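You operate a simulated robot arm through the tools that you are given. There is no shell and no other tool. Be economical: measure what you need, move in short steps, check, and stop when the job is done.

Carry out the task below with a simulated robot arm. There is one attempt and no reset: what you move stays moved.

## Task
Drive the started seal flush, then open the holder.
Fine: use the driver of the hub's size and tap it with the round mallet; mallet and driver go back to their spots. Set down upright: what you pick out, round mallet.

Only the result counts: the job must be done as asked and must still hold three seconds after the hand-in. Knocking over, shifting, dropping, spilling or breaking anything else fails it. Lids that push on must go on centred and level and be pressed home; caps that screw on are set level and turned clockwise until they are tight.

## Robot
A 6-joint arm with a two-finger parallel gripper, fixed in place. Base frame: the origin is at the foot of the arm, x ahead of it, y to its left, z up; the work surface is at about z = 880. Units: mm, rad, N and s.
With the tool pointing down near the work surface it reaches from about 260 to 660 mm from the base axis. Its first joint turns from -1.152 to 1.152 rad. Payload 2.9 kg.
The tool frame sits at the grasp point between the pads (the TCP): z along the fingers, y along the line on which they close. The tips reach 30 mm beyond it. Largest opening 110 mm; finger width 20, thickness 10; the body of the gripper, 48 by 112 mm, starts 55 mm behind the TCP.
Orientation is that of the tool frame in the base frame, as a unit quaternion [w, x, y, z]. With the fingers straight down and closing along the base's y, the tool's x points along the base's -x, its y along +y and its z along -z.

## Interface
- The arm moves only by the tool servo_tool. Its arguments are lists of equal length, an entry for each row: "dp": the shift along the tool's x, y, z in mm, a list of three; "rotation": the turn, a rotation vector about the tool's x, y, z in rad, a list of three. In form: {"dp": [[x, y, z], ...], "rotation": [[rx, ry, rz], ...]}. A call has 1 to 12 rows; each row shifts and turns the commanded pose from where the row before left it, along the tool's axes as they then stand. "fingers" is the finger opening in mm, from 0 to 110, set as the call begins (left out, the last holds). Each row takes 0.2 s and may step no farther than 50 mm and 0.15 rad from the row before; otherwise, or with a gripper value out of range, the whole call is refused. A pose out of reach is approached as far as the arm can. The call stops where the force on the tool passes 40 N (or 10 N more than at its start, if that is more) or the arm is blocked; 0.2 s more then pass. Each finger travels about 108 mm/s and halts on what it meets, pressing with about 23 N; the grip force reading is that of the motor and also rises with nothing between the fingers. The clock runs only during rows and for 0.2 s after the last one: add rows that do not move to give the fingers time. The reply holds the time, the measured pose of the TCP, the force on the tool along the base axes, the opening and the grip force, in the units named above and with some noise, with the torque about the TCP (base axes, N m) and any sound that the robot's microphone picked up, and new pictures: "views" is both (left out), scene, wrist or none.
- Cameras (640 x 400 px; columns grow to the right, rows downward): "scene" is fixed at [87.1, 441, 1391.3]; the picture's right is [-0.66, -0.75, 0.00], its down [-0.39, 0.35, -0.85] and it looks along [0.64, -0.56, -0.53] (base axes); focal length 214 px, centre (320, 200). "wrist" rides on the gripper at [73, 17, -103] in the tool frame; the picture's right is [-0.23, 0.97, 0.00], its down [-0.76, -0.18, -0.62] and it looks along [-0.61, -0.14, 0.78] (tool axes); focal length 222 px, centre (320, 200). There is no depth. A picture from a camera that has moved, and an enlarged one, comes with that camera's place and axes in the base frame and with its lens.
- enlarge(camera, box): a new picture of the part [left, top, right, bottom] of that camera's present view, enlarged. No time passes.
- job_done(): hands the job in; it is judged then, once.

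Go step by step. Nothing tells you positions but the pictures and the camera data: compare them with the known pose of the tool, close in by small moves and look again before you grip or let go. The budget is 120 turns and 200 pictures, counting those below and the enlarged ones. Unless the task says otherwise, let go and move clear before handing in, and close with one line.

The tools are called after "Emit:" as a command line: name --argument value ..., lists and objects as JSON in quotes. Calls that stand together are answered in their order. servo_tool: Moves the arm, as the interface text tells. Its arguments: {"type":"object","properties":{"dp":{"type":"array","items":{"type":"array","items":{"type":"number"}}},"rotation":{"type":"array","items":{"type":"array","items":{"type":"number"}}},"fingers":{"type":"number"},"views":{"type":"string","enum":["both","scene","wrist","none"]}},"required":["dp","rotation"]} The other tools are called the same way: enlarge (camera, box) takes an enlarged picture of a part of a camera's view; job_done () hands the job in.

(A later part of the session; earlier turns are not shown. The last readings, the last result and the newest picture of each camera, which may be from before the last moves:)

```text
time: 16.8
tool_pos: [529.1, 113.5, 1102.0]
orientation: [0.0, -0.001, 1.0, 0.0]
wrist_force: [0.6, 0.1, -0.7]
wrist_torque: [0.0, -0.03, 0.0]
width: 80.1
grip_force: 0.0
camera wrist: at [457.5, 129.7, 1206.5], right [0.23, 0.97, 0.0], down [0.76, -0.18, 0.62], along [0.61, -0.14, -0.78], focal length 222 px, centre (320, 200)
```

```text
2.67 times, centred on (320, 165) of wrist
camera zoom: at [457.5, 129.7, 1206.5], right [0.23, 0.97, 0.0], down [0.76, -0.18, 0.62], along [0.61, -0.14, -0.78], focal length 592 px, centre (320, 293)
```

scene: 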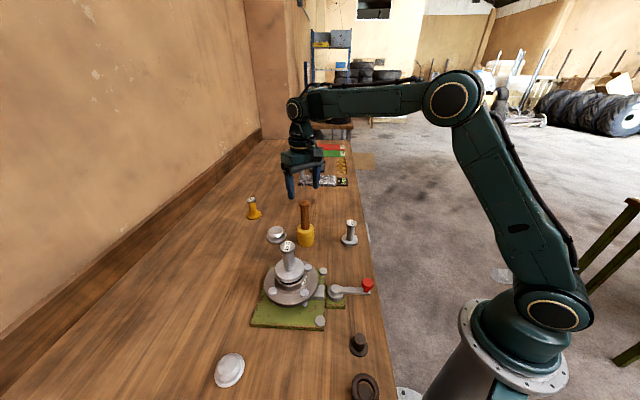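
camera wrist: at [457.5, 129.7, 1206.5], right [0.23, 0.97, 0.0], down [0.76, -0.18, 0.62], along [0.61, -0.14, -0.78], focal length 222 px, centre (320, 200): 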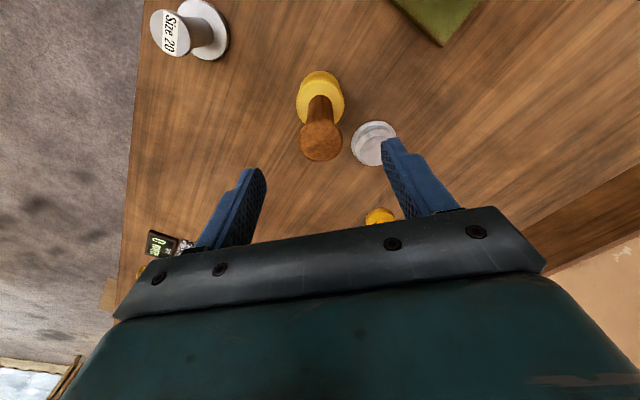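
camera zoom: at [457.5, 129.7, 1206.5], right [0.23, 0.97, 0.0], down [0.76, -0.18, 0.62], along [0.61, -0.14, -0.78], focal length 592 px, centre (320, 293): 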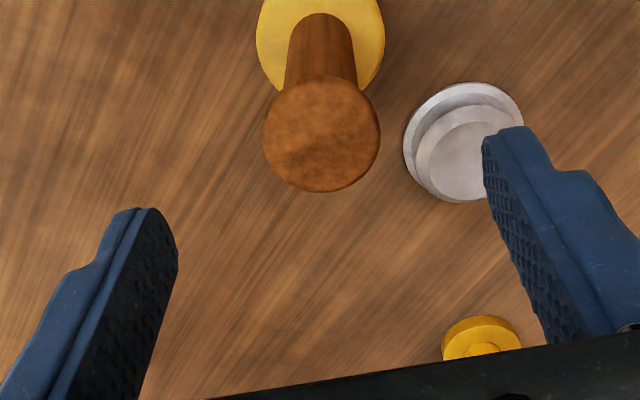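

The mallet top is at about (533, 113). I'll lower partway, correct the position and look again.

Emit:
servo_tool --dp '[[-2, 0, 20], [-2, 0, 20], [0, 0, 17], [0, 0, 0]]' --rotation '[[0, 0, 0], [0, 0, 0], [0, 0, 0], [0, 0, 0]]'

Emit:
enlarge --camera "scene" --box '[270, 160, 350, 260]'

Emit:
enlarge --camera "wrist" --box '[220, 90, 420, 240]'

```text
time: 17.8
tool_pos: [533.5, 111.1, 1045.1]
orientation: [0.002, 0.0, 1.0, 0.0]
wrist_force: [-0.6, 0.3, 0.1]
wrist_torque: [0.03, 0.01, 0.01]
width: 79.8
grip_force: 0.1
camera wrist: at [461.9, 128.3, 1149.8], right [0.23, 0.97, 0.0], down [0.76, -0.18, 0.63], along [0.61, -0.14, -0.78], focal length 222 px, centre (320, 200)
```

scene: 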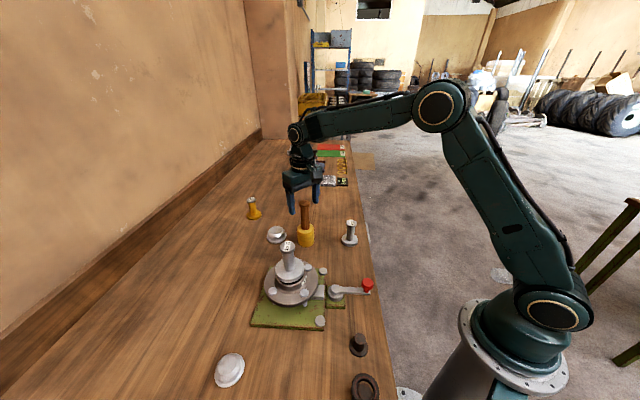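
wrist: 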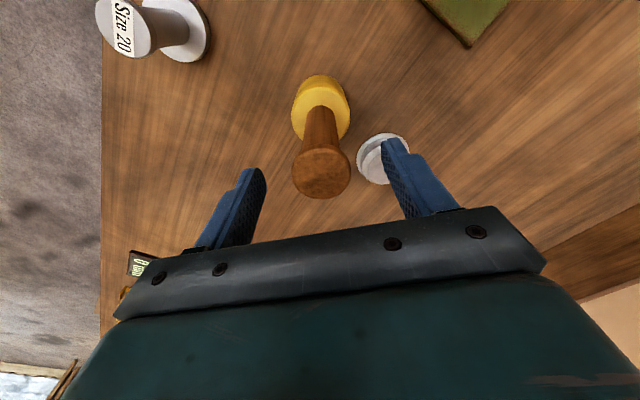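

```text
4.00 times, centred on (310, 210) of scene
camera zoom: at [87.1, 441.0, 1391.3], right [-0.66, -0.75, 0.0], down [-0.39, 0.35, -0.85], along [0.64, -0.56, -0.53], focal length 858 px, centre (360, 160)
```

zoom: 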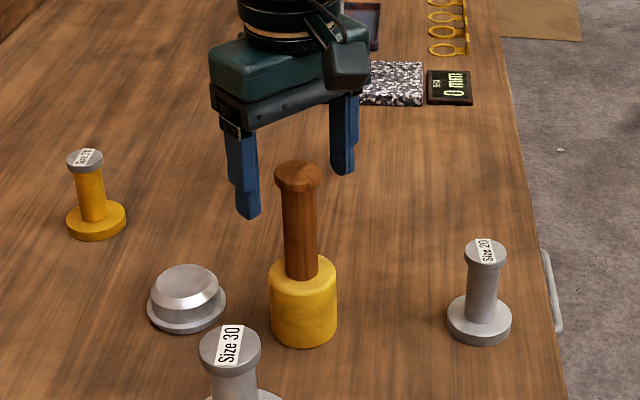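

```text
2.67 times, centred on (320, 165) of wrist
camera zoom: at [461.9, 128.3, 1149.8], right [0.23, 0.97, 0.0], down [0.76, -0.18, 0.63], along [0.61, -0.14, -0.78], focal length 592 px, centre (320, 293)
```

zoom: 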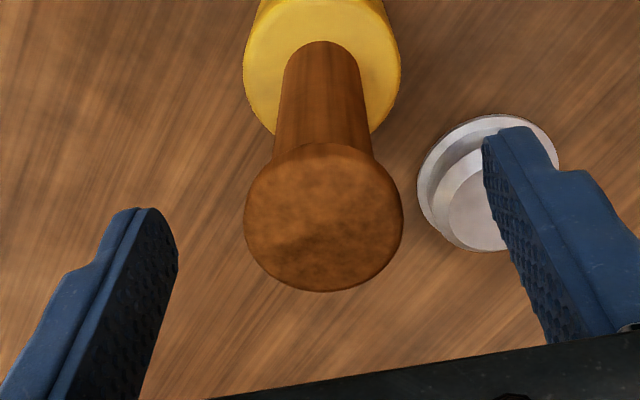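

The alignment is good, so I'm lowering to knob height and gripping.

Emit:
servo_tool --dp '[[1, 0, 12], [0, 0, 11], [0, 0, 0]]' --rotation '[[0, 0, 0], [0, 0, 0], [0, 0, 0]]' --views "none"

Emit:
servo_tool --dp '[[0, 0, 0], [0, 0, 0], [0, 0, 0], [0, 0, 0]]' --rotation '[[0, 0, 0], [0, 0, 0], [0, 0, 0], [0, 0, 0]]' --fingers 5

Emit:
enlarge --camera "scene" --box '[270, 160, 350, 260]'

```text
time: 18.6
tool_pos: [532.4, 113.3, 1023.9]
orientation: [0.0, 0.0, 1.0, 0.0]
wrist_force: [-0.9, 0.2, -0.7]
wrist_torque: [0.0, -0.02, 0.02]
width: 80.0
grip_force: 0.0
```

```text
time: 19.6
tool_pos: [531.0, 112.4, 1024.5]
orientation: [0.0, 0.0, 1.0, 0.001]
wrist_force: [-0.5, 1.3, 0.1]
wrist_torque: [-0.09, -0.06, 0.01]
width: 35.4
grip_force: 23.3
camera wrist: at [460.1, 129.5, 1127.6], right [0.23, 0.97, 0.0], down [0.76, -0.18, 0.62], along [0.61, -0.14, -0.78], focal length 222 px, centre (320, 200)
```

scene: 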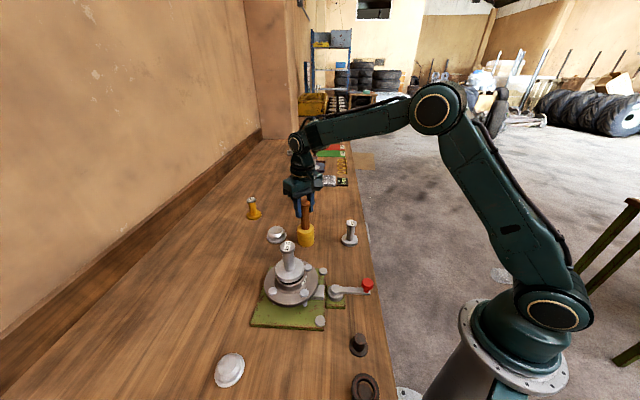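
wrist: 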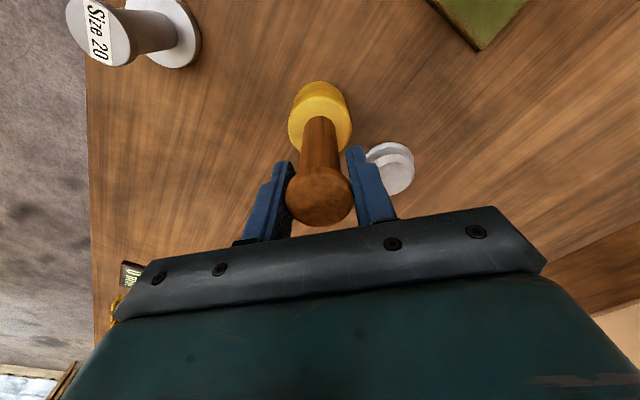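

```text
4.00 times, centred on (310, 210) of scene
camera zoom: at [87.1, 441.0, 1391.3], right [-0.66, -0.75, 0.0], down [-0.39, 0.35, -0.85], along [0.64, -0.56, -0.53], focal length 858 px, centre (360, 160)
```

zoom: 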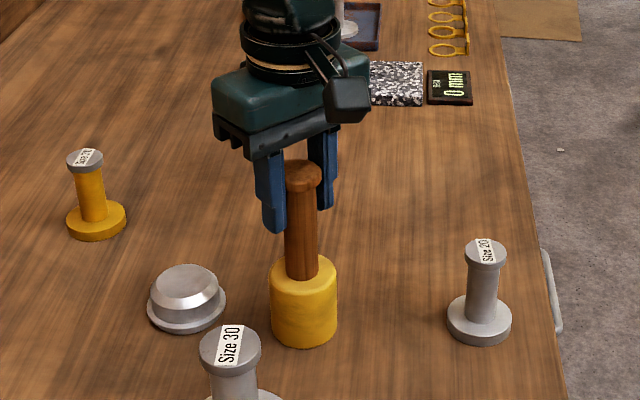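

The mallet is gripped (width 35.4). I'm lifting it and carrying it high over to the driver.

Emit:
servo_tool --dp '[[0, 0, -15], [0, 0, -40], [0, 0, -45], [0, 0, -45], [0, 0, -45], [0, 0, -20], [0, 0, 0]]' --rotation '[[0, 0, 0], [0, 0, 0], [0, 0, 0], [0, 0, 0], [0, 0, 0], [0, 0, 0], [0, 0, 0]]' --views "scene"

Emit:
servo_tool --dp '[[13.7, 15.2, -3], [27.4, 30.4, -6], [27.4, 30.4, -6], [27.4, 30.4, -6], [27.4, 30.4, -6], [13.7, 15.2, -3], [0, 0, 0], [0, 0, 0]]' --rotation '[[0, 0, 0], [0, 0, 0], [0, 0, 0], [0, 0, 0], [0, 0, 0], [0, 0, 0], [0, 0, 0], [0, 0, 0]]'

Emit:
enlarge --camera "scene" --box '[245, 160, 345, 310]'

Emit:
enlarge --camera "wrist" --box '[230, 20, 410, 230]'

```text
time: 21.2
tool_pos: [530.7, 112.7, 1234.1]
orientation: [0.001, -0.001, 1.0, -0.001]
wrist_force: [-0.1, 0.2, -7.5]
wrist_torque: [-0.01, -0.02, 0.01]
width: 35.0
grip_force: 22.9
```

scene: 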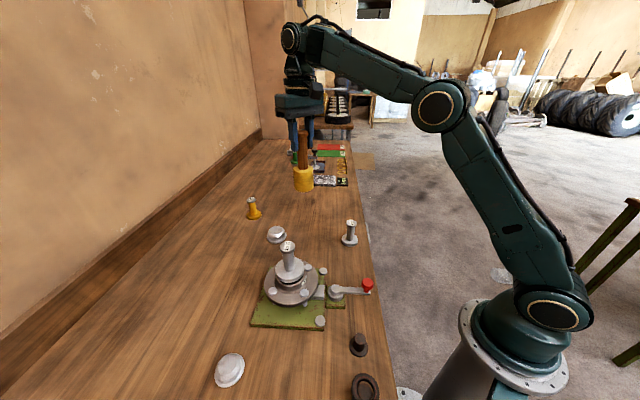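

```text
time: 23.0
tool_pos: [394.4, 265.0, 1264.6]
orientation: [0.001, 0.0, 1.0, 0.0]
wrist_force: [-0.1, 0.2, -7.6]
wrist_torque: [0.0, 0.02, 0.02]
width: 35.1
grip_force: 22.7
camera wrist: at [322.2, 282.0, 1367.7], right [0.23, 0.97, 0.0], down [0.76, -0.18, 0.62], along [0.61, -0.14, -0.78], focal length 222 px, centre (320, 200)
```

scene: 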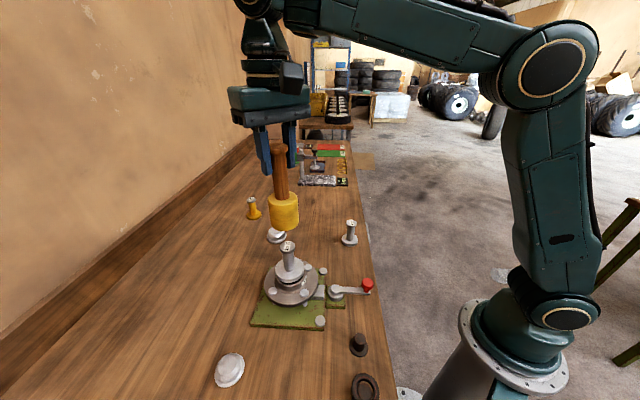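
wrist: 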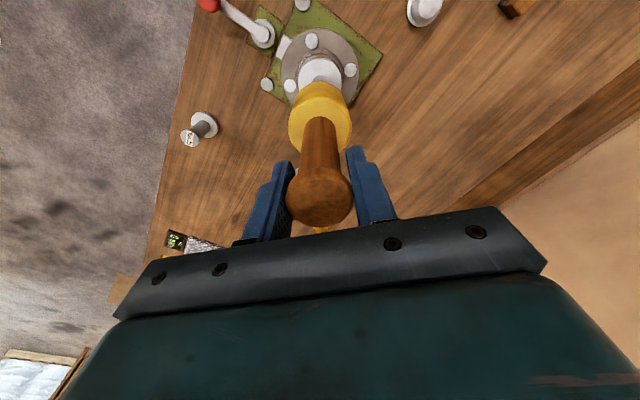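

```text
2.67 times, centred on (295, 235) of scene
camera zoom: at [87.1, 441.0, 1391.2], right [-0.66, -0.75, 0.0], down [-0.39, 0.35, -0.85], along [0.64, -0.56, -0.53], focal length 572 px, centre (387, 107)
```

zoom: 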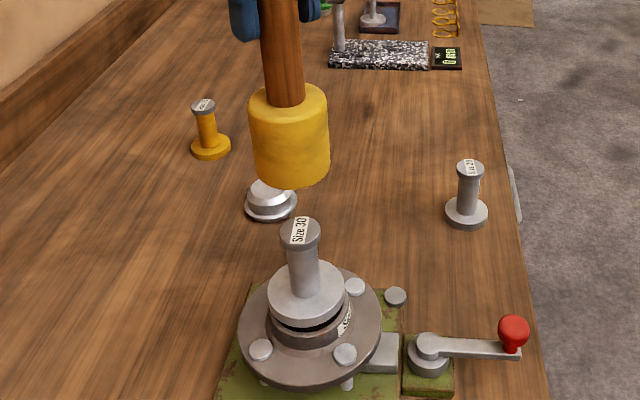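

```text
1.90 times, centred on (320, 125) of wrist
camera zoom: at [322.2, 282.0, 1367.7], right [0.23, 0.97, 0.0], down [0.76, -0.18, 0.62], along [0.61, -0.14, -0.78], focal length 423 px, centre (320, 343)
```

zoom: 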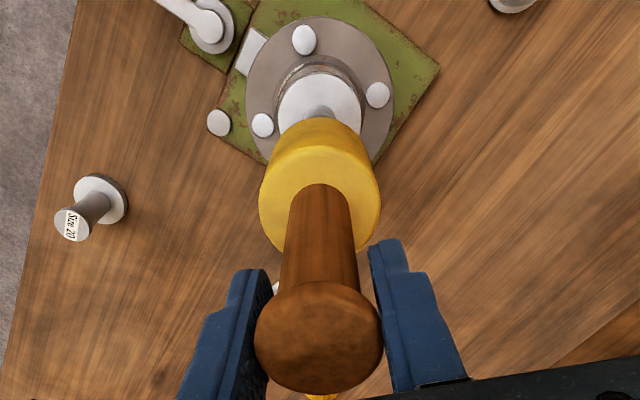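

The mallet is on the driver axis, with its bottom near z = 1120 and the driver top near z = 1050. I'll lower to about 15 mm above and check.

Emit:
servo_tool --dp '[[0, 0, 20], [0, 0, 20], [0, 0, 15], [0, 0, 0], [0, 0, 0]]' --rotation '[[0, 0, 0], [0, 0, 0], [0, 0, 0], [0, 0, 0], [0, 0, 0]]' --views "none"

Emit:
enlarge --camera "scene" --box '[245, 190, 345, 310]'

```text
time: 24.2
tool_pos: [396.0, 266.2, 1208.8]
orientation: [0.001, 0.0, 1.0, 0.0]
wrist_force: [-0.4, 0.3, -7.0]
wrist_torque: [0.0, -0.03, -0.01]
width: 35.2
grip_force: 22.8
```

```text
3.33 times, centred on (295, 250) of scene
camera zoom: at [87.2, 441.0, 1391.2], right [-0.66, -0.75, 0.0], down [-0.39, 0.35, -0.85], along [0.64, -0.56, -0.53], focal length 715 px, centre (403, 33)
```

zoom: 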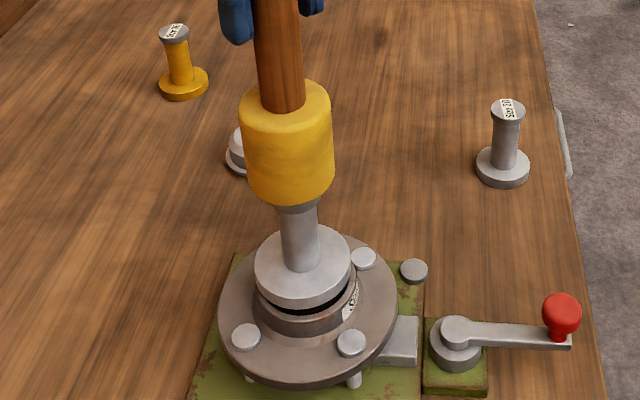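

The mallet is about 2 mm off along the diagonal. I'll correct that and give a gentle first tap.

Emit:
servo_tool --dp '[[1.5, -1.8, 0], [0, 0, 0], [0, 0, 20], [0, 0, -20], [0, 0, 0]]' --rotation '[[0, 0, 0], [0, 0, 0], [0, 0, 0], [0, 0, 0], [0, 0, 0]]' --views "none"

Emit:
enlarge --camera "scene" --box '[245, 190, 345, 310]'

```text
time: 25.4
tool_pos: [395.3, 263.8, 1209.0]
orientation: [0.001, 0.0, 1.0, 0.0]
wrist_force: [0.8, -0.3, -8.1]
wrist_torque: [0.01, -0.02, 0.0]
width: 35.4
grip_force: 23.0
```

```text
3.33 times, centred on (295, 250) of scene
camera zoom: at [87.2, 441.0, 1391.2], right [-0.66, -0.75, 0.0], down [-0.39, 0.35, -0.85], along [0.64, -0.56, -0.53], focal length 715 px, centre (403, 33)
```

zoom: 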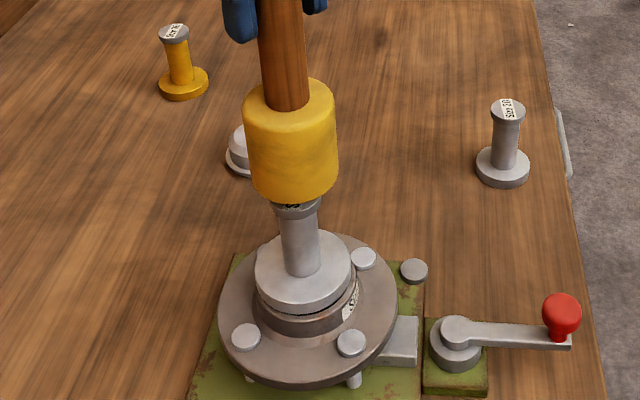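

The first tap moved the seal a good way in. I'll zoom in to see the remaining gap.

Emit:
enlarge --camera "scene" --box '[275, 255, 315, 285]'

```text
13.33 times, centred on (295, 270) of scene
camera zoom: at [87.2, 441.0, 1391.2], right [-0.66, -0.75, 0.0], down [-0.39, 0.35, -0.85], along [0.64, -0.56, -0.53], focal length 2860 px, centre (653, -733)
```

zoom: 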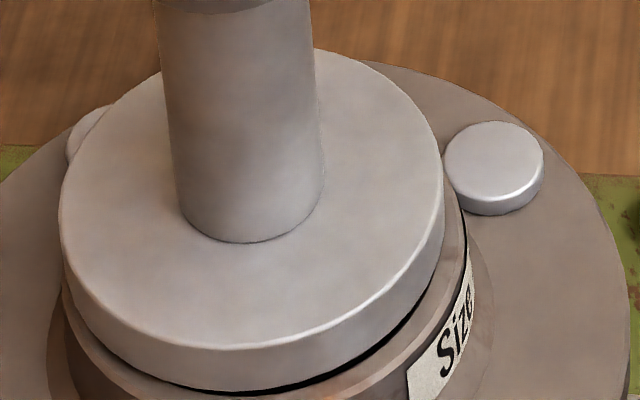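

There's still a thin gap. I'm giving a second tap with slightly more stroke.

Emit:
servo_tool --dp '[[0, 0, 25], [0, 0, -20], [0, 0, 0]]' --rotation '[[0, 0, 0], [0, 0, 0], [0, 0, 0]]' --views "none"

Emit:
enlarge --camera "scene" --box '[275, 255, 315, 285]'

```text
time: 26.2
tool_pos: [393.6, 263.1, 1204.5]
orientation: [0.001, 0.0, 1.0, 0.0]
wrist_force: [0.3, 0.7, -6.4]
wrist_torque: [-0.01, 0.0, -0.01]
width: 34.8
grip_force: 23.0
```

```text
13.33 times, centred on (295, 270) of scene
camera zoom: at [87.2, 441.0, 1391.2], right [-0.66, -0.75, 0.0], down [-0.39, 0.35, -0.85], along [0.64, -0.56, -0.53], focal length 2860 px, centre (653, -733)
```

zoom: 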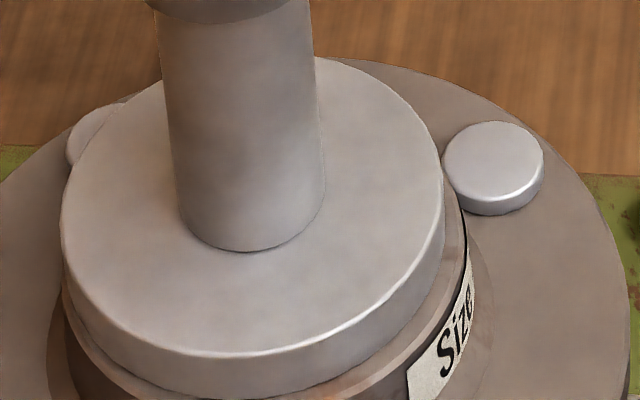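

The gap looks closed. I'll give one more tap to confirm it's home.

Emit:
servo_tool --dp '[[0, 0, 22], [0, 0, -20], [0, 0, 0]]' --rotation '[[0, 0, 0], [0, 0, 0], [0, 0, 0]]' --views "none"

Emit:
enlarge --camera "scene" --box '[275, 255, 315, 285]'

```text
time: 27.0
tool_pos: [393.3, 262.0, 1202.4]
orientation: [0.002, 0.0, 1.0, 0.0]
wrist_force: [-0.1, 0.6, -7.3]
wrist_torque: [0.0, 0.01, 0.0]
width: 35.1
grip_force: 23.0
```

```text
13.33 times, centred on (295, 270) of scene
camera zoom: at [87.1, 441.0, 1391.3], right [-0.66, -0.75, 0.0], down [-0.39, 0.35, -0.85], along [0.64, -0.56, -0.53], focal length 2860 px, centre (653, -733)
```

zoom: 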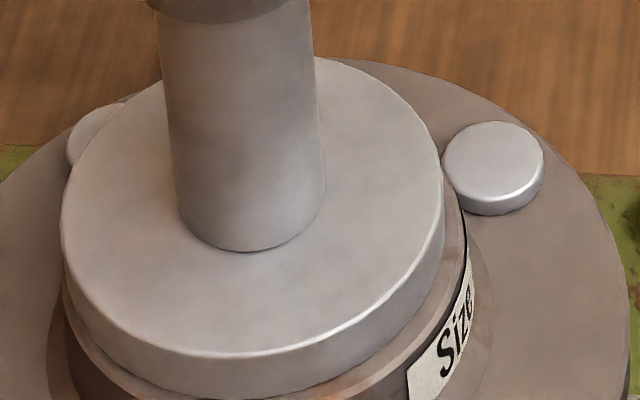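

Nothing moved, so I'll do a slightly deeper tap to make sure contact is made.

Emit:
servo_tool --dp '[[0, 0, 26], [0, 0, 0]]' --rotation '[[0, 0, 0], [0, 0, 0]]' --views "none"

Emit:
enlarge --camera "scene" --box '[255, 225, 335, 285]'

```text
time: 27.6
tool_pos: [394.0, 262.4, 1176.6]
orientation: [0.003, -0.001, 1.0, 0.001]
wrist_force: [-0.9, -2.5, 21.1]
wrist_torque: [0.0, -0.02, 0.0]
width: 35.3
grip_force: 23.4
```

```text
6.67 times, centred on (295, 255) of scene
camera zoom: at [86.8, 440.7, 1391.4], right [-0.66, -0.75, 0.0], down [-0.39, 0.35, -0.85], along [0.64, -0.56, -0.53], focal length 1430 px, centre (487, -167)
```

zoom: 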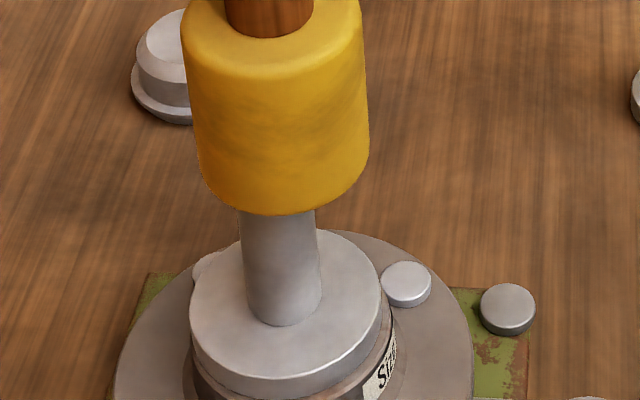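

It's in contact with about 28 N of resistance and not moving. One more brisk tap to be sure, then I'll raise the mallet and inspect.

Emit:
servo_tool --dp '[[0, 0, -20], [0, 0, 0], [0, 0, 22], [0, 0, -42], [0, 0, -40], [0, 0, 0]]' --rotation '[[0, 0, 0], [0, 0, 0], [0, 0, 0], [0, 0, 0], [0, 0, 0], [0, 0, 0]]'

Emit:
enlarge --camera "scene" --box '[255, 225, 335, 300]'

Emit:
enlarge --camera "scene" --box '[275, 255, 315, 285]'

```text
time: 29.0
tool_pos: [391.5, 262.6, 1256.9]
orientation: [0.0, 0.0, 1.0, 0.0]
wrist_force: [0.4, 0.4, -7.6]
wrist_torque: [0.01, -0.02, 0.02]
width: 35.0
grip_force: 22.9
camera wrist: at [320.3, 279.8, 1360.3], right [0.23, 0.97, 0.0], down [0.76, -0.18, 0.62], along [0.61, -0.14, -0.78], focal length 222 px, centre (320, 200)
```

scene: 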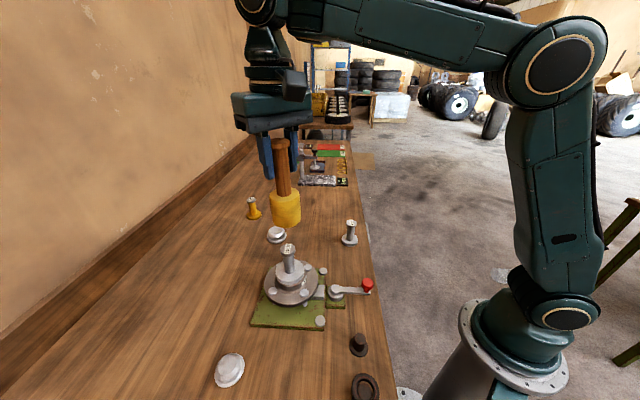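
wrist: 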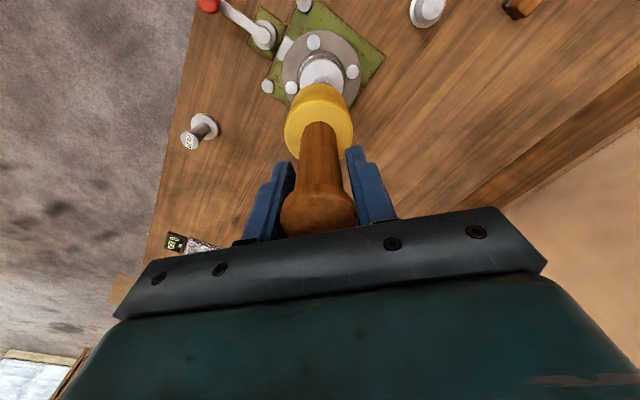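

```text
5.33 times, centred on (295, 262) of scene
camera zoom: at [87.1, 441.0, 1391.3], right [-0.66, -0.75, 0.0], down [-0.39, 0.35, -0.85], along [0.64, -0.56, -0.53], focal length 1144 px, centre (453, -133)
```

zoom: 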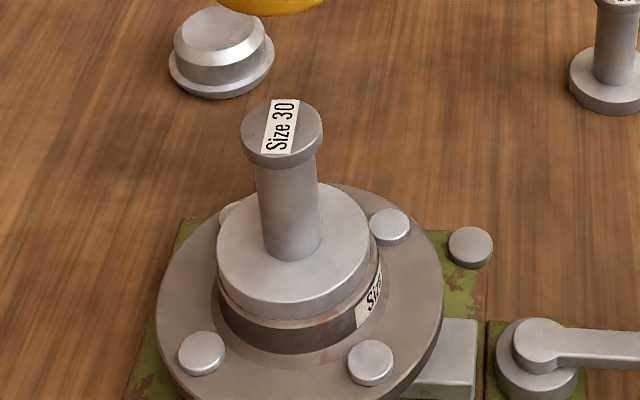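

```text
13.33 times, centred on (295, 270) of scene
camera zoom: at [87.1, 441.0, 1391.3], right [-0.66, -0.75, 0.0], down [-0.39, 0.35, -0.85], along [0.64, -0.56, -0.53], focal length 2860 px, centre (653, -733)
```

zoom: 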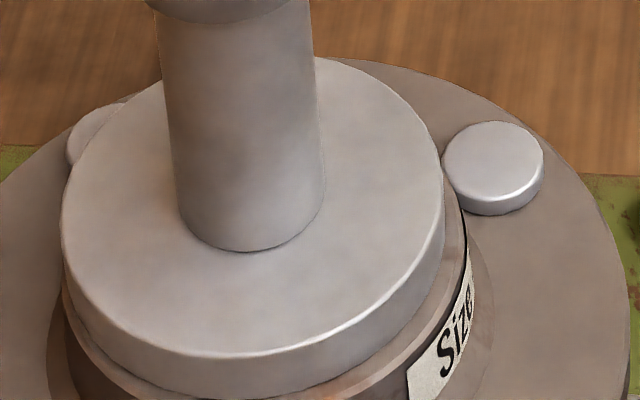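

The foot is down on the hub rim. The mallet slid up a few mm in the grip, so I'll set it down by feel. I'm carrying it back over its spot.

Emit:
servo_tool --dp '[[-13.85, -15.02, 0], [-27.7, -30.04, 0], [-27.7, -30.04, 0], [-27.7, -30.04, 0], [-27.7, -30.04, 0], [-13.85, -15.02, 0], [0, 0, 0], [0, 0, 0]]' --rotation '[[0, 0, 0], [0, 0, 0], [0, 0, 0], [0, 0, 0], [0, 0, 0], [0, 0, 0], [0, 0, 0], [0, 0, 0]]' --views "none"

Emit:
servo_tool --dp '[[0, 0, 40], [0, 0, 45], [0, 0, 45], [0, 0, 45], [0, 0, 30], [0, 0, 10], [0, 0, 0], [0, 0, 0]]' --rotation '[[0, 0, 0], [0, 0, 0], [0, 0, 0], [0, 0, 0], [0, 0, 0], [0, 0, 0], [0, 0, 0], [0, 0, 0]]'

Emit:
enlarge --camera "scene" --box '[270, 160, 350, 260]'

```text
time: 30.8
tool_pos: [532.0, 113.9, 1255.9]
orientation: [0.001, 0.0, 1.0, 0.0]
wrist_force: [0.1, 0.1, -8.3]
wrist_torque: [0.02, 0.01, -0.01]
width: 35.0
grip_force: 23.0
```

```text
time: 32.6
tool_pos: [533.2, 113.7, 1041.5]
orientation: [0.0, 0.0, 1.0, 0.0]
wrist_force: [0.8, -0.1, -7.0]
wrist_torque: [-0.03, -0.07, 0.0]
width: 35.0
grip_force: 22.5
camera wrist: at [461.1, 129.6, 1144.7], right [0.23, 0.97, 0.0], down [0.76, -0.18, 0.62], along [0.61, -0.14, -0.78], focal length 222 px, centre (320, 200)
```

scene: 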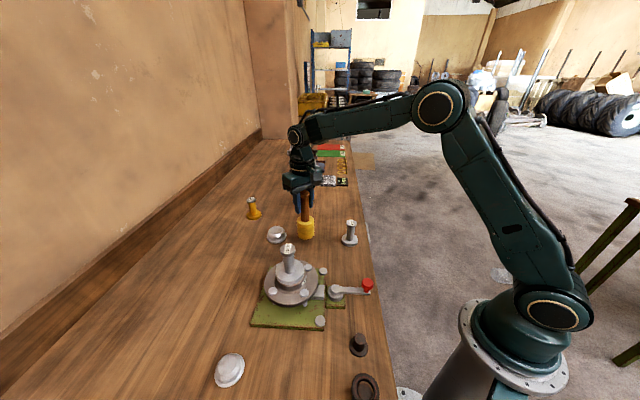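
wrist: 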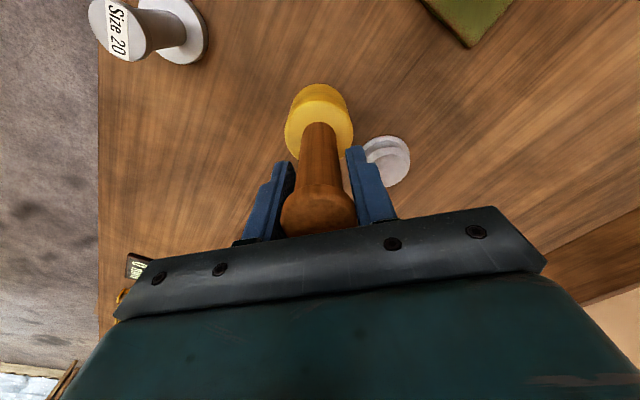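

```text
4.00 times, centred on (310, 210) of scene
camera zoom: at [87.2, 441.0, 1391.3], right [-0.66, -0.75, 0.0], down [-0.39, 0.35, -0.85], along [0.64, -0.56, -0.53], focal length 858 px, centre (360, 160)
```

zoom: 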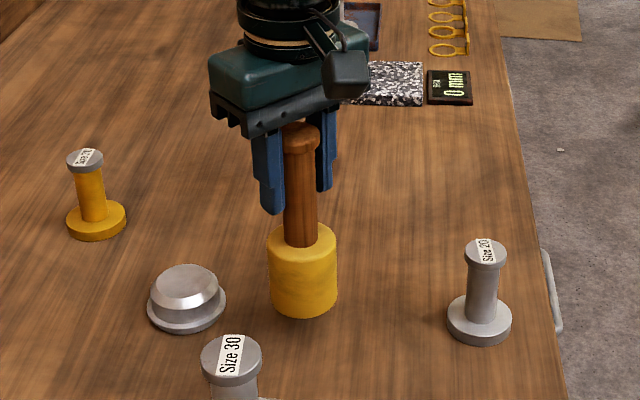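

The mallet bottom is about 27 mm above the table. I'm lowering until contact.

Emit:
servo_tool --dp '[[0, 0, 10], [0, 0, 8], [0, 0, 2], [0, 0, 2], [0, 0, 0]]' --rotation '[[0, 0, 0], [0, 0, 0], [0, 0, 0], [0, 0, 0], [0, 0, 0]]' --views "none"

Emit:
enlarge --camera "scene" --box '[270, 160, 350, 260]'

```text
time: 33.8
tool_pos: [532.2, 112.1, 1018.4]
orientation: [0.001, 0.0, 1.0, 0.0]
wrist_force: [-0.7, 0.4, -7.4]
wrist_torque: [-0.02, -0.01, -0.01]
width: 35.3
grip_force: 23.2
```

```text
4.00 times, centred on (310, 210) of scene
camera zoom: at [87.2, 441.0, 1391.3], right [-0.66, -0.75, 0.0], down [-0.39, 0.35, -0.85], along [0.64, -0.56, -0.53], focal length 858 px, centre (360, 160)
```

zoom: 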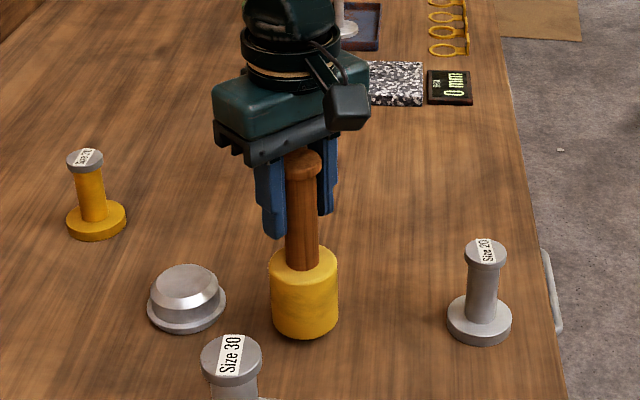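

Nearly down; the bottom is roughly 6 mm above the table. I'm continuing in small steps.

Emit:
servo_tool --dp '[[0, 0, 2], [0, 0, 2], [0, 0, 0]]' --rotation '[[0, 0, 0], [0, 0, 0], [0, 0, 0]]' --views "none"

Emit:
servo_tool --dp '[[0, 0, 1.5], [0, 0, 0]]' --rotation '[[0, 0, 0], [0, 0, 0]]' --views "none"

Emit:
servo_tool --dp '[[0, 0, 1.5], [0, 0, 0]]' --rotation '[[0, 0, 0], [0, 0, 0]]' --views "none"

Emit:
enlarge --camera "scene" --box '[270, 160, 350, 260]'

```text
time: 34.6
tool_pos: [533.0, 112.0, 1015.0]
orientation: [0.001, -0.001, 1.0, 0.0]
wrist_force: [-0.2, -0.5, -7.8]
wrist_torque: [0.01, -0.02, -0.01]
width: 34.9
grip_force: 22.9
```

```text
time: 35.2
tool_pos: [533.0, 112.1, 1013.0]
orientation: [0.001, 0.0, 1.0, 0.0]
wrist_force: [-0.3, 0.1, -7.8]
wrist_torque: [0.03, -0.05, -0.01]
width: 35.0
grip_force: 22.6
```

```text
time: 35.8
tool_pos: [531.6, 113.3, 1011.4]
orientation: [0.0, 0.0, 1.0, 0.001]
wrist_force: [-0.3, -0.7, -7.3]
wrist_torque: [0.01, -0.02, -0.01]
width: 35.2
grip_force: 23.4
```

```text
4.00 times, centred on (310, 210) of scene
camera zoom: at [87.2, 441.0, 1391.3], right [-0.66, -0.75, 0.0], down [-0.39, 0.35, -0.85], along [0.64, -0.56, -0.53], focal length 858 px, centre (360, 160)
```

zoom: 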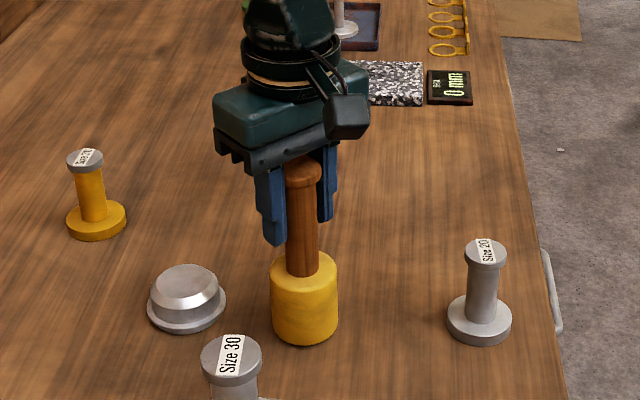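

About 1–2 mm remain, so I'm making smaller steps.

Emit:
servo_tool --dp '[[0, 0, 1], [0, 0, 0]]' --rotation '[[0, 0, 0], [0, 0, 0]]' --views "none"

Emit:
servo_tool --dp '[[0, 0, 1], [0, 0, 0]]' --rotation '[[0, 0, 0], [0, 0, 0]]' --views "none"

```text
time: 36.4
tool_pos: [531.9, 113.2, 1010.7]
orientation: [0.0, 0.0, 1.0, 0.0]
wrist_force: [0.8, -0.4, -7.4]
wrist_torque: [-0.02, -0.03, -0.03]
width: 35.1
grip_force: 22.6
```

```text
time: 37.0
tool_pos: [531.2, 112.4, 1008.6]
orientation: [0.001, 0.0, 1.0, 0.0]
wrist_force: [-0.3, 0.3, -6.9]
wrist_torque: [0.01, -0.05, -0.03]
width: 35.0
grip_force: 23.2
```

Emit:
servo_tool --dp '[[0, 0, 1], [0, 0, 0]]' --rotation '[[0, 0, 0], [0, 0, 0]]' --views "none"

Emit:
servo_tool --dp '[[0, 0, 1], [0, 0, 0]]' --rotation '[[0, 0, 0], [0, 0, 0]]' --views "none"

Emit:
enlarge --camera "scene" --box '[270, 160, 350, 260]'

```text
time: 37.6
tool_pos: [531.1, 112.7, 1008.9]
orientation: [0.001, 0.0, 1.0, 0.0]
wrist_force: [-0.6, 0.0, -7.4]
wrist_torque: [0.0, -0.02, -0.02]
width: 35.3
grip_force: 23.4
```

```text
time: 38.2
tool_pos: [532.6, 112.8, 1008.5]
orientation: [0.002, 0.0, 1.0, 0.001]
wrist_force: [-4.8, -2.0, 5.7]
wrist_torque: [-0.09, 0.42, 0.03]
width: 35.2
grip_force: 23.2
```

```text
4.00 times, centred on (310, 210) of scene
camera zoom: at [86.8, 440.9, 1391.3], right [-0.66, -0.75, 0.0], down [-0.39, 0.35, -0.85], along [0.64, -0.56, -0.53], focal length 858 px, centre (360, 160)
```

zoom: 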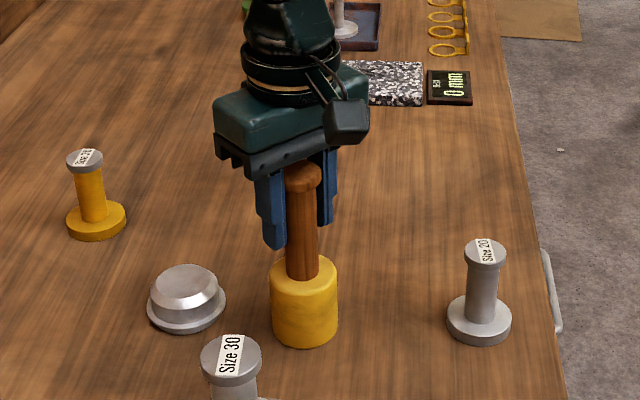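

Contact is made, so I'm opening the fingers and rising.

Emit:
servo_tool --dp '[[0, 0, -0.5], [0, 0, 0], [0, 0, 0]]' --rotation '[[0, 0, 0], [0, 0, 0], [0, 0, 0]]' --fingers 80 --views "none"

Emit:
servo_tool --dp '[[0, 0, -20], [0, 0, -40], [0, 0, -45], [0, 0, -40], [0, 0, 0]]' --rotation '[[0, 0, 0], [0, 0, 0], [0, 0, 0], [0, 0, 0], [0, 0, 0]]'

Emit:
enlarge --camera "scene" --box '[230, 180, 400, 290]'

```text
time: 39.0
tool_pos: [532.2, 112.6, 1008.4]
orientation: [0.002, 0.0, 1.0, 0.0]
wrist_force: [-1.3, 0.1, 0.1]
wrist_torque: [0.03, -0.06, -0.02]
width: 79.8
grip_force: 0.0
```

```text
time: 40.2
tool_pos: [532.9, 114.2, 1153.8]
orientation: [0.0, -0.001, 1.0, 0.0]
wrist_force: [-0.6, 0.0, 0.1]
wrist_torque: [0.02, 0.02, 0.03]
width: 80.0
grip_force: 0.1
camera wrist: at [460.4, 129.9, 1257.2], right [0.23, 0.97, 0.0], down [0.76, -0.18, 0.62], along [0.61, -0.14, -0.78], focal length 222 px, centre (320, 200)
```

scene: 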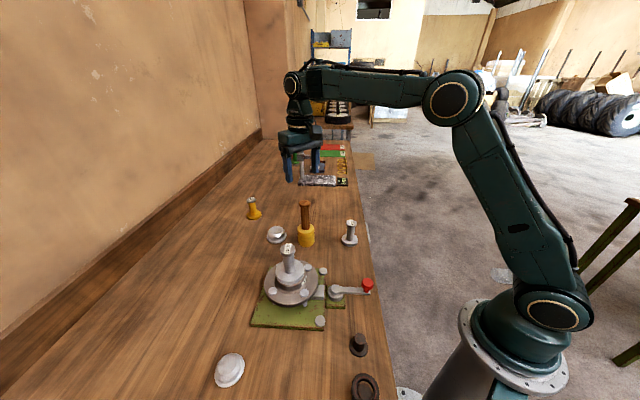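
wrist: 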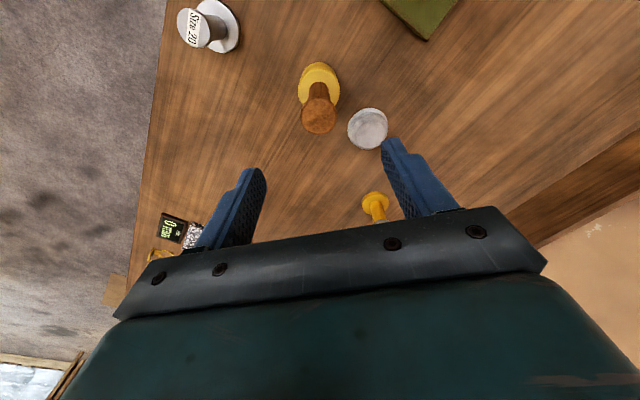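

```text
3.64 times, centred on (315, 235) of scene
camera zoom: at [87.1, 441.0, 1391.3], right [-0.66, -0.75, 0.0], down [-0.39, 0.35, -0.85], along [0.64, -0.56, -0.53], focal length 780 px, centre (338, 73)
```

zoom: 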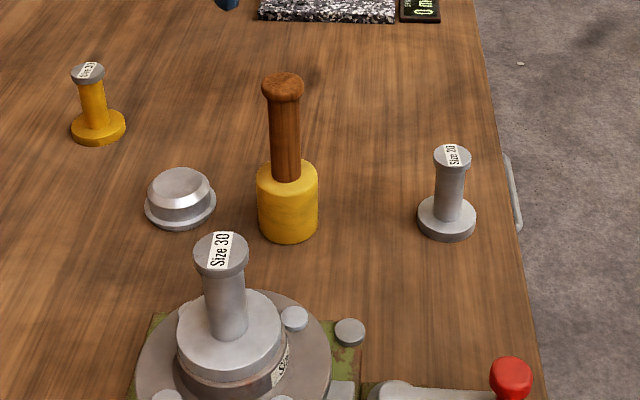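

The mallet is back upright on its spot. Now I'm returning to the driver.

Emit:
servo_tool --dp '[[27.6, 30.4, 0], [27.6, 30.4, 0], [27.6, 30.4, 0], [27.6, 30.4, 0], [27.6, 30.4, 0], [0, 0, 30], [0, 0, 30], [0, 0, 0]]' --rotation '[[0, 0, 0], [0, 0, 0], [0, 0, 0], [0, 0, 0], [0, 0, 0], [0, 0, 0], [0, 0, 0], [0, 0, 0]]' --fingers 70

Emit:
enlarge --camera "wrist" --box '[220, 50, 420, 230]'

```text
time: 42.0
tool_pos: [394.7, 265.6, 1093.2]
orientation: [0.001, 0.001, 1.0, 0.0]
wrist_force: [1.2, 0.2, 0.6]
wrist_torque: [-0.02, 0.04, -0.01]
width: 70.0
grip_force: 0.1
camera wrist: at [322.4, 282.5, 1196.3], right [0.23, 0.97, 0.0], down [0.76, -0.18, 0.63], along [0.61, -0.14, -0.78], focal length 222 px, centre (320, 200)
```

scene: 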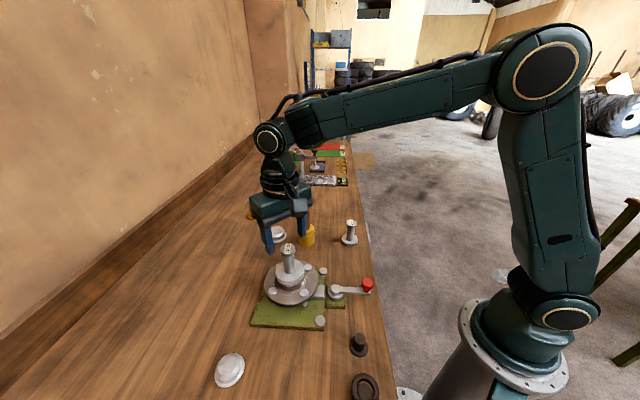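
wrist: 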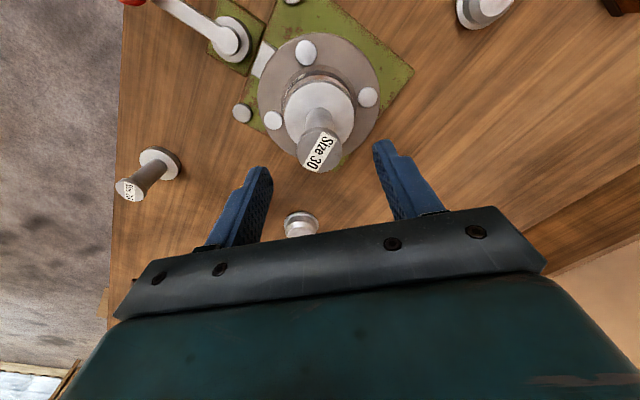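

```text
2.22 times, centred on (320, 140) of wrist
camera zoom: at [322.4, 282.5, 1196.3], right [0.23, 0.97, 0.0], down [0.76, -0.18, 0.63], along [0.61, -0.14, -0.78], focal length 494 px, centre (320, 333)
```

zoom: 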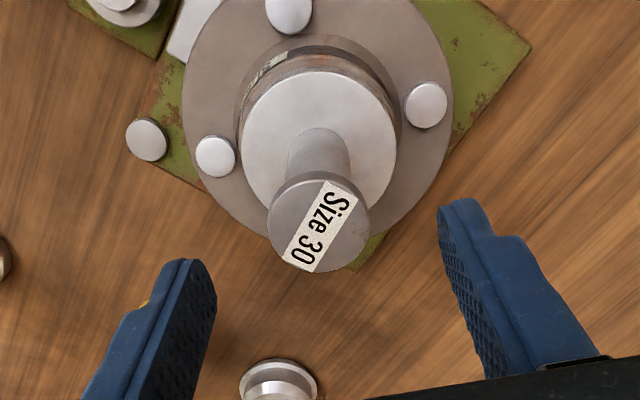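

The driver is aligned, so I'm descending to its head and gripping.

Emit:
servo_tool --dp '[[0, 0, 25], [0, 0, 25], [0, 0, 9], [0, 0, 0]]' --rotation '[[0, 0, 0], [0, 0, 0], [0, 0, 0], [0, 0, 0]]' --views "none"

Emit:
servo_tool --dp '[[0, 0, 0], [0, 0, 0], [0, 0, 0], [0, 0, 0]]' --rotation '[[0, 0, 0], [0, 0, 0], [0, 0, 0], [0, 0, 0]]' --fingers 5 --views "none"

Emit:
servo_tool --dp '[[0, 0, -10], [0, 0, -30], [0, 0, -40], [0, 0, 0]]' --rotation '[[0, 0, 0], [0, 0, 0], [0, 0, 0], [0, 0, 0]]'

Emit:
enlarge --camera "scene" --box '[255, 225, 335, 300]'

```text
time: 43.0
tool_pos: [394.3, 264.0, 1035.1]
orientation: [0.001, 0.001, 1.0, 0.001]
wrist_force: [-0.1, 0.1, -0.4]
wrist_torque: [-0.01, 0.0, -0.02]
width: 70.2
grip_force: 0.0
```

```text
time: 44.0
tool_pos: [394.7, 265.1, 1034.8]
orientation: [0.001, 0.0, 1.0, 0.0]
wrist_force: [0.0, -0.3, 0.6]
wrist_torque: [-0.01, -0.03, -0.02]
width: 32.9
grip_force: 23.3
```

```text
time: 45.0
tool_pos: [393.8, 264.5, 1111.6]
orientation: [0.0, -0.001, 1.0, 0.0]
wrist_force: [0.8, 0.4, -2.9]
wrist_torque: [0.01, -0.01, 0.02]
width: 32.7
grip_force: 22.9
camera wrist: at [321.7, 281.9, 1216.6], right [0.23, 0.97, 0.0], down [0.76, -0.18, 0.62], along [0.61, -0.14, -0.78], focal length 222 px, centre (320, 200)
```

scene: 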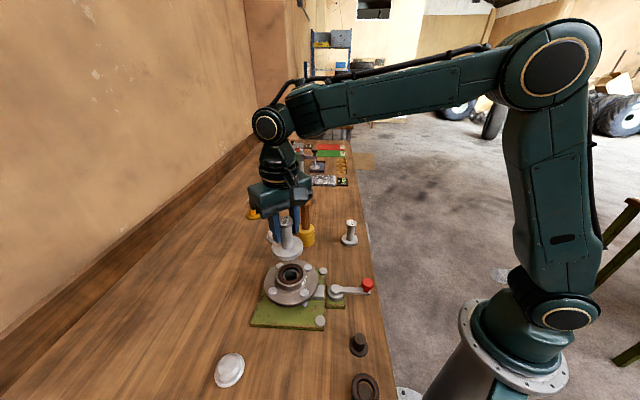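
wrist: 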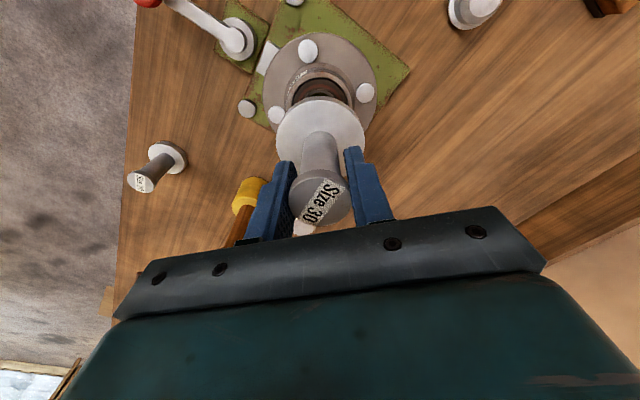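

```text
5.33 times, centred on (295, 262) of scene
camera zoom: at [87.1, 441.0, 1391.3], right [-0.66, -0.75, 0.0], down [-0.39, 0.35, -0.85], along [0.64, -0.56, -0.53], focal length 1144 px, centre (453, -133)
```

zoom: 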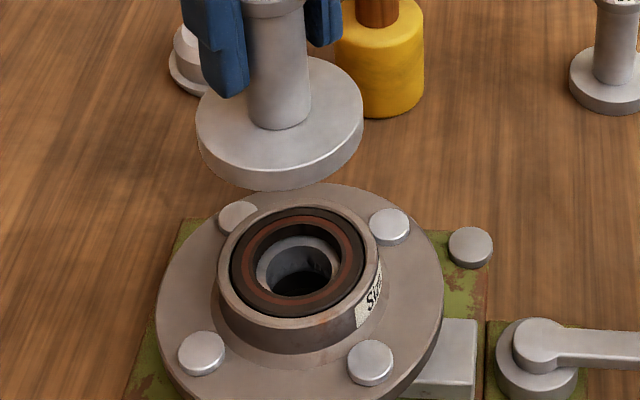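

The seal looks flush. I'll check it closely.

Emit:
enlarge --camera "scene" --box '[272, 258, 308, 288]'

```text
13.33 times, centred on (290, 273) of scene
camera zoom: at [87.1, 441.0, 1391.3], right [-0.66, -0.75, 0.0], down [-0.39, 0.35, -0.85], along [0.64, -0.56, -0.53], focal length 2860 px, centre (720, -773)
```

zoom: 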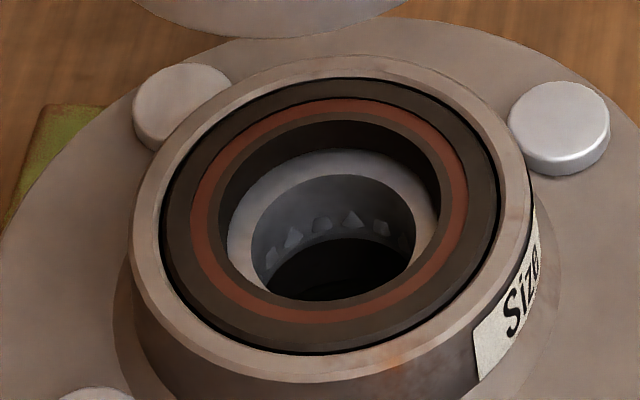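

The seal is flush and level. I'm carrying the driver back above its original spot.

Emit:
servo_tool --dp '[[4.06, -40.26, 0], [4.06, -40.26, 0], [4.06, -40.26, 0], [4.06, -40.26, 0], [4.06, -40.26, 0], [0, 0, 0]]' --rotation '[[0, 0, 0], [0, 0, 0], [0, 0, 0], [0, 0, 0], [0, 0, 0], [0, 0, 0]]' --views "none"

Emit:
servo_tool --dp '[[0, 0, 40], [0, 0, 45], [0, 0, 40], [0, 0, 20], [0, 0, 6], [0, 0, 0], [0, 0, 0]]' --rotation '[[0, 0, 0], [0, 0, 0], [0, 0, 0], [0, 0, 0], [0, 0, 0], [0, 0, 0], [0, 0, 0]]'

Emit:
enlarge --camera "scene" --box '[310, 190, 390, 280]'

```text
time: 46.4
tool_pos: [374.9, 63.7, 1114.5]
orientation: [0.001, 0.0, 1.0, 0.0]
wrist_force: [-1.0, 0.4, -2.6]
wrist_torque: [0.04, 0.02, -0.01]
width: 33.2
grip_force: 22.8
```

```text
time: 48.0
tool_pos: [374.9, 64.1, 963.3]
orientation: [0.002, 0.0, 1.0, 0.0]
wrist_force: [0.6, 0.3, -3.4]
wrist_torque: [-0.02, 0.01, 0.03]
width: 32.9
grip_force: 22.9
camera wrist: at [302.4, 80.4, 1066.4], right [0.23, 0.97, 0.0], down [0.76, -0.18, 0.62], along [0.61, -0.14, -0.78], focal length 222 px, centre (320, 200)
```

scene: 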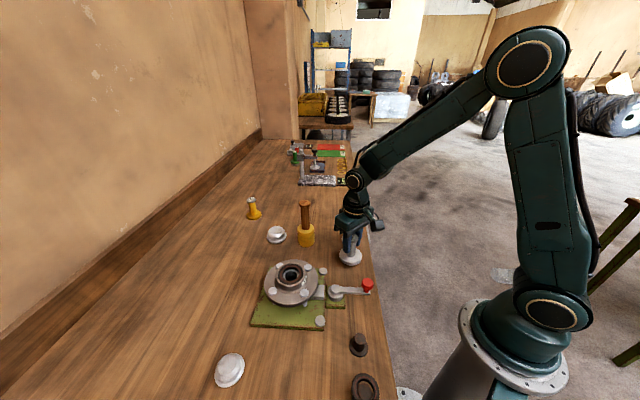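
wrist: 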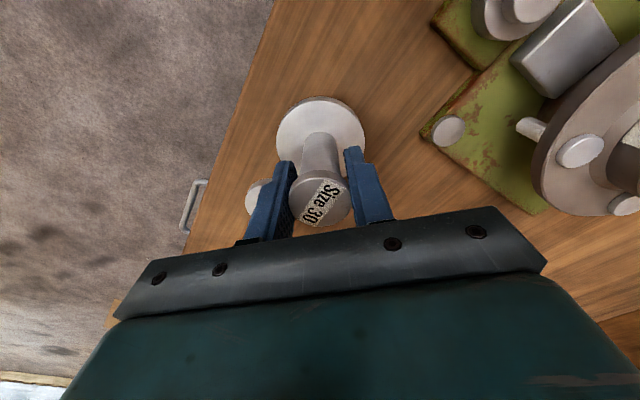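

```text
4.44 times, centred on (350, 235) of scene
camera zoom: at [87.1, 441.0, 1391.3], right [-0.66, -0.75, 0.0], down [-0.39, 0.35, -0.85], along [0.64, -0.56, -0.53], focal length 953 px, centre (187, 44)
```

zoom: 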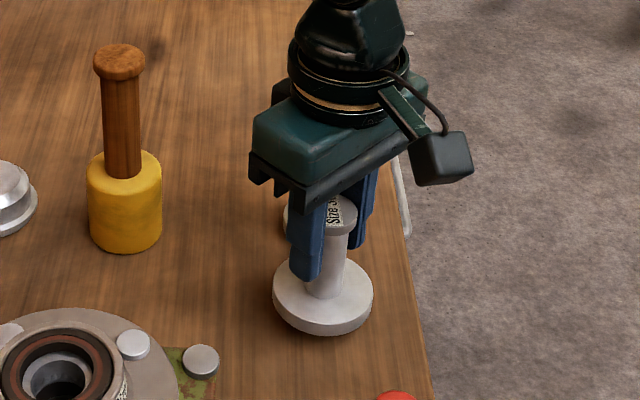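

The foot is roughly 13 mm above the table. I'm lowering to contact.

Emit:
servo_tool --dp '[[0, 0, 6], [0, 0, 4], [0, 0, 1.5], [0, 0, 0]]' --rotation '[[0, 0, 0], [0, 0, 0], [0, 0, 0], [0, 0, 0]]' --views "none"

Emit:
servo_tool --dp '[[0, 0, 1], [0, 0, 0]]' --rotation '[[0, 0, 0], [0, 0, 0]]' --views "none"

Emit:
servo_tool --dp '[[0, 0, 1], [0, 0, 0]]' --rotation '[[0, 0, 0], [0, 0, 0]]' --views "none"

```text
time: 49.0
tool_pos: [373.4, 63.0, 950.9]
orientation: [0.0, 0.0, 1.0, 0.0]
wrist_force: [-0.7, 0.3, -1.9]
wrist_torque: [0.02, -0.02, 0.0]
width: 33.0
grip_force: 23.3
```

```text
time: 49.6
tool_pos: [375.4, 62.4, 950.9]
orientation: [0.001, 0.0, 1.0, 0.0]
wrist_force: [-0.3, 0.4, -2.1]
wrist_torque: [0.01, 0.02, 0.01]
width: 32.8
grip_force: 22.9
```

```text
time: 50.2
tool_pos: [374.5, 64.1, 949.7]
orientation: [0.001, 0.0, 1.0, 0.001]
wrist_force: [0.6, -0.3, -2.6]
wrist_torque: [-0.01, -0.02, -0.01]
width: 32.9
grip_force: 22.9
```

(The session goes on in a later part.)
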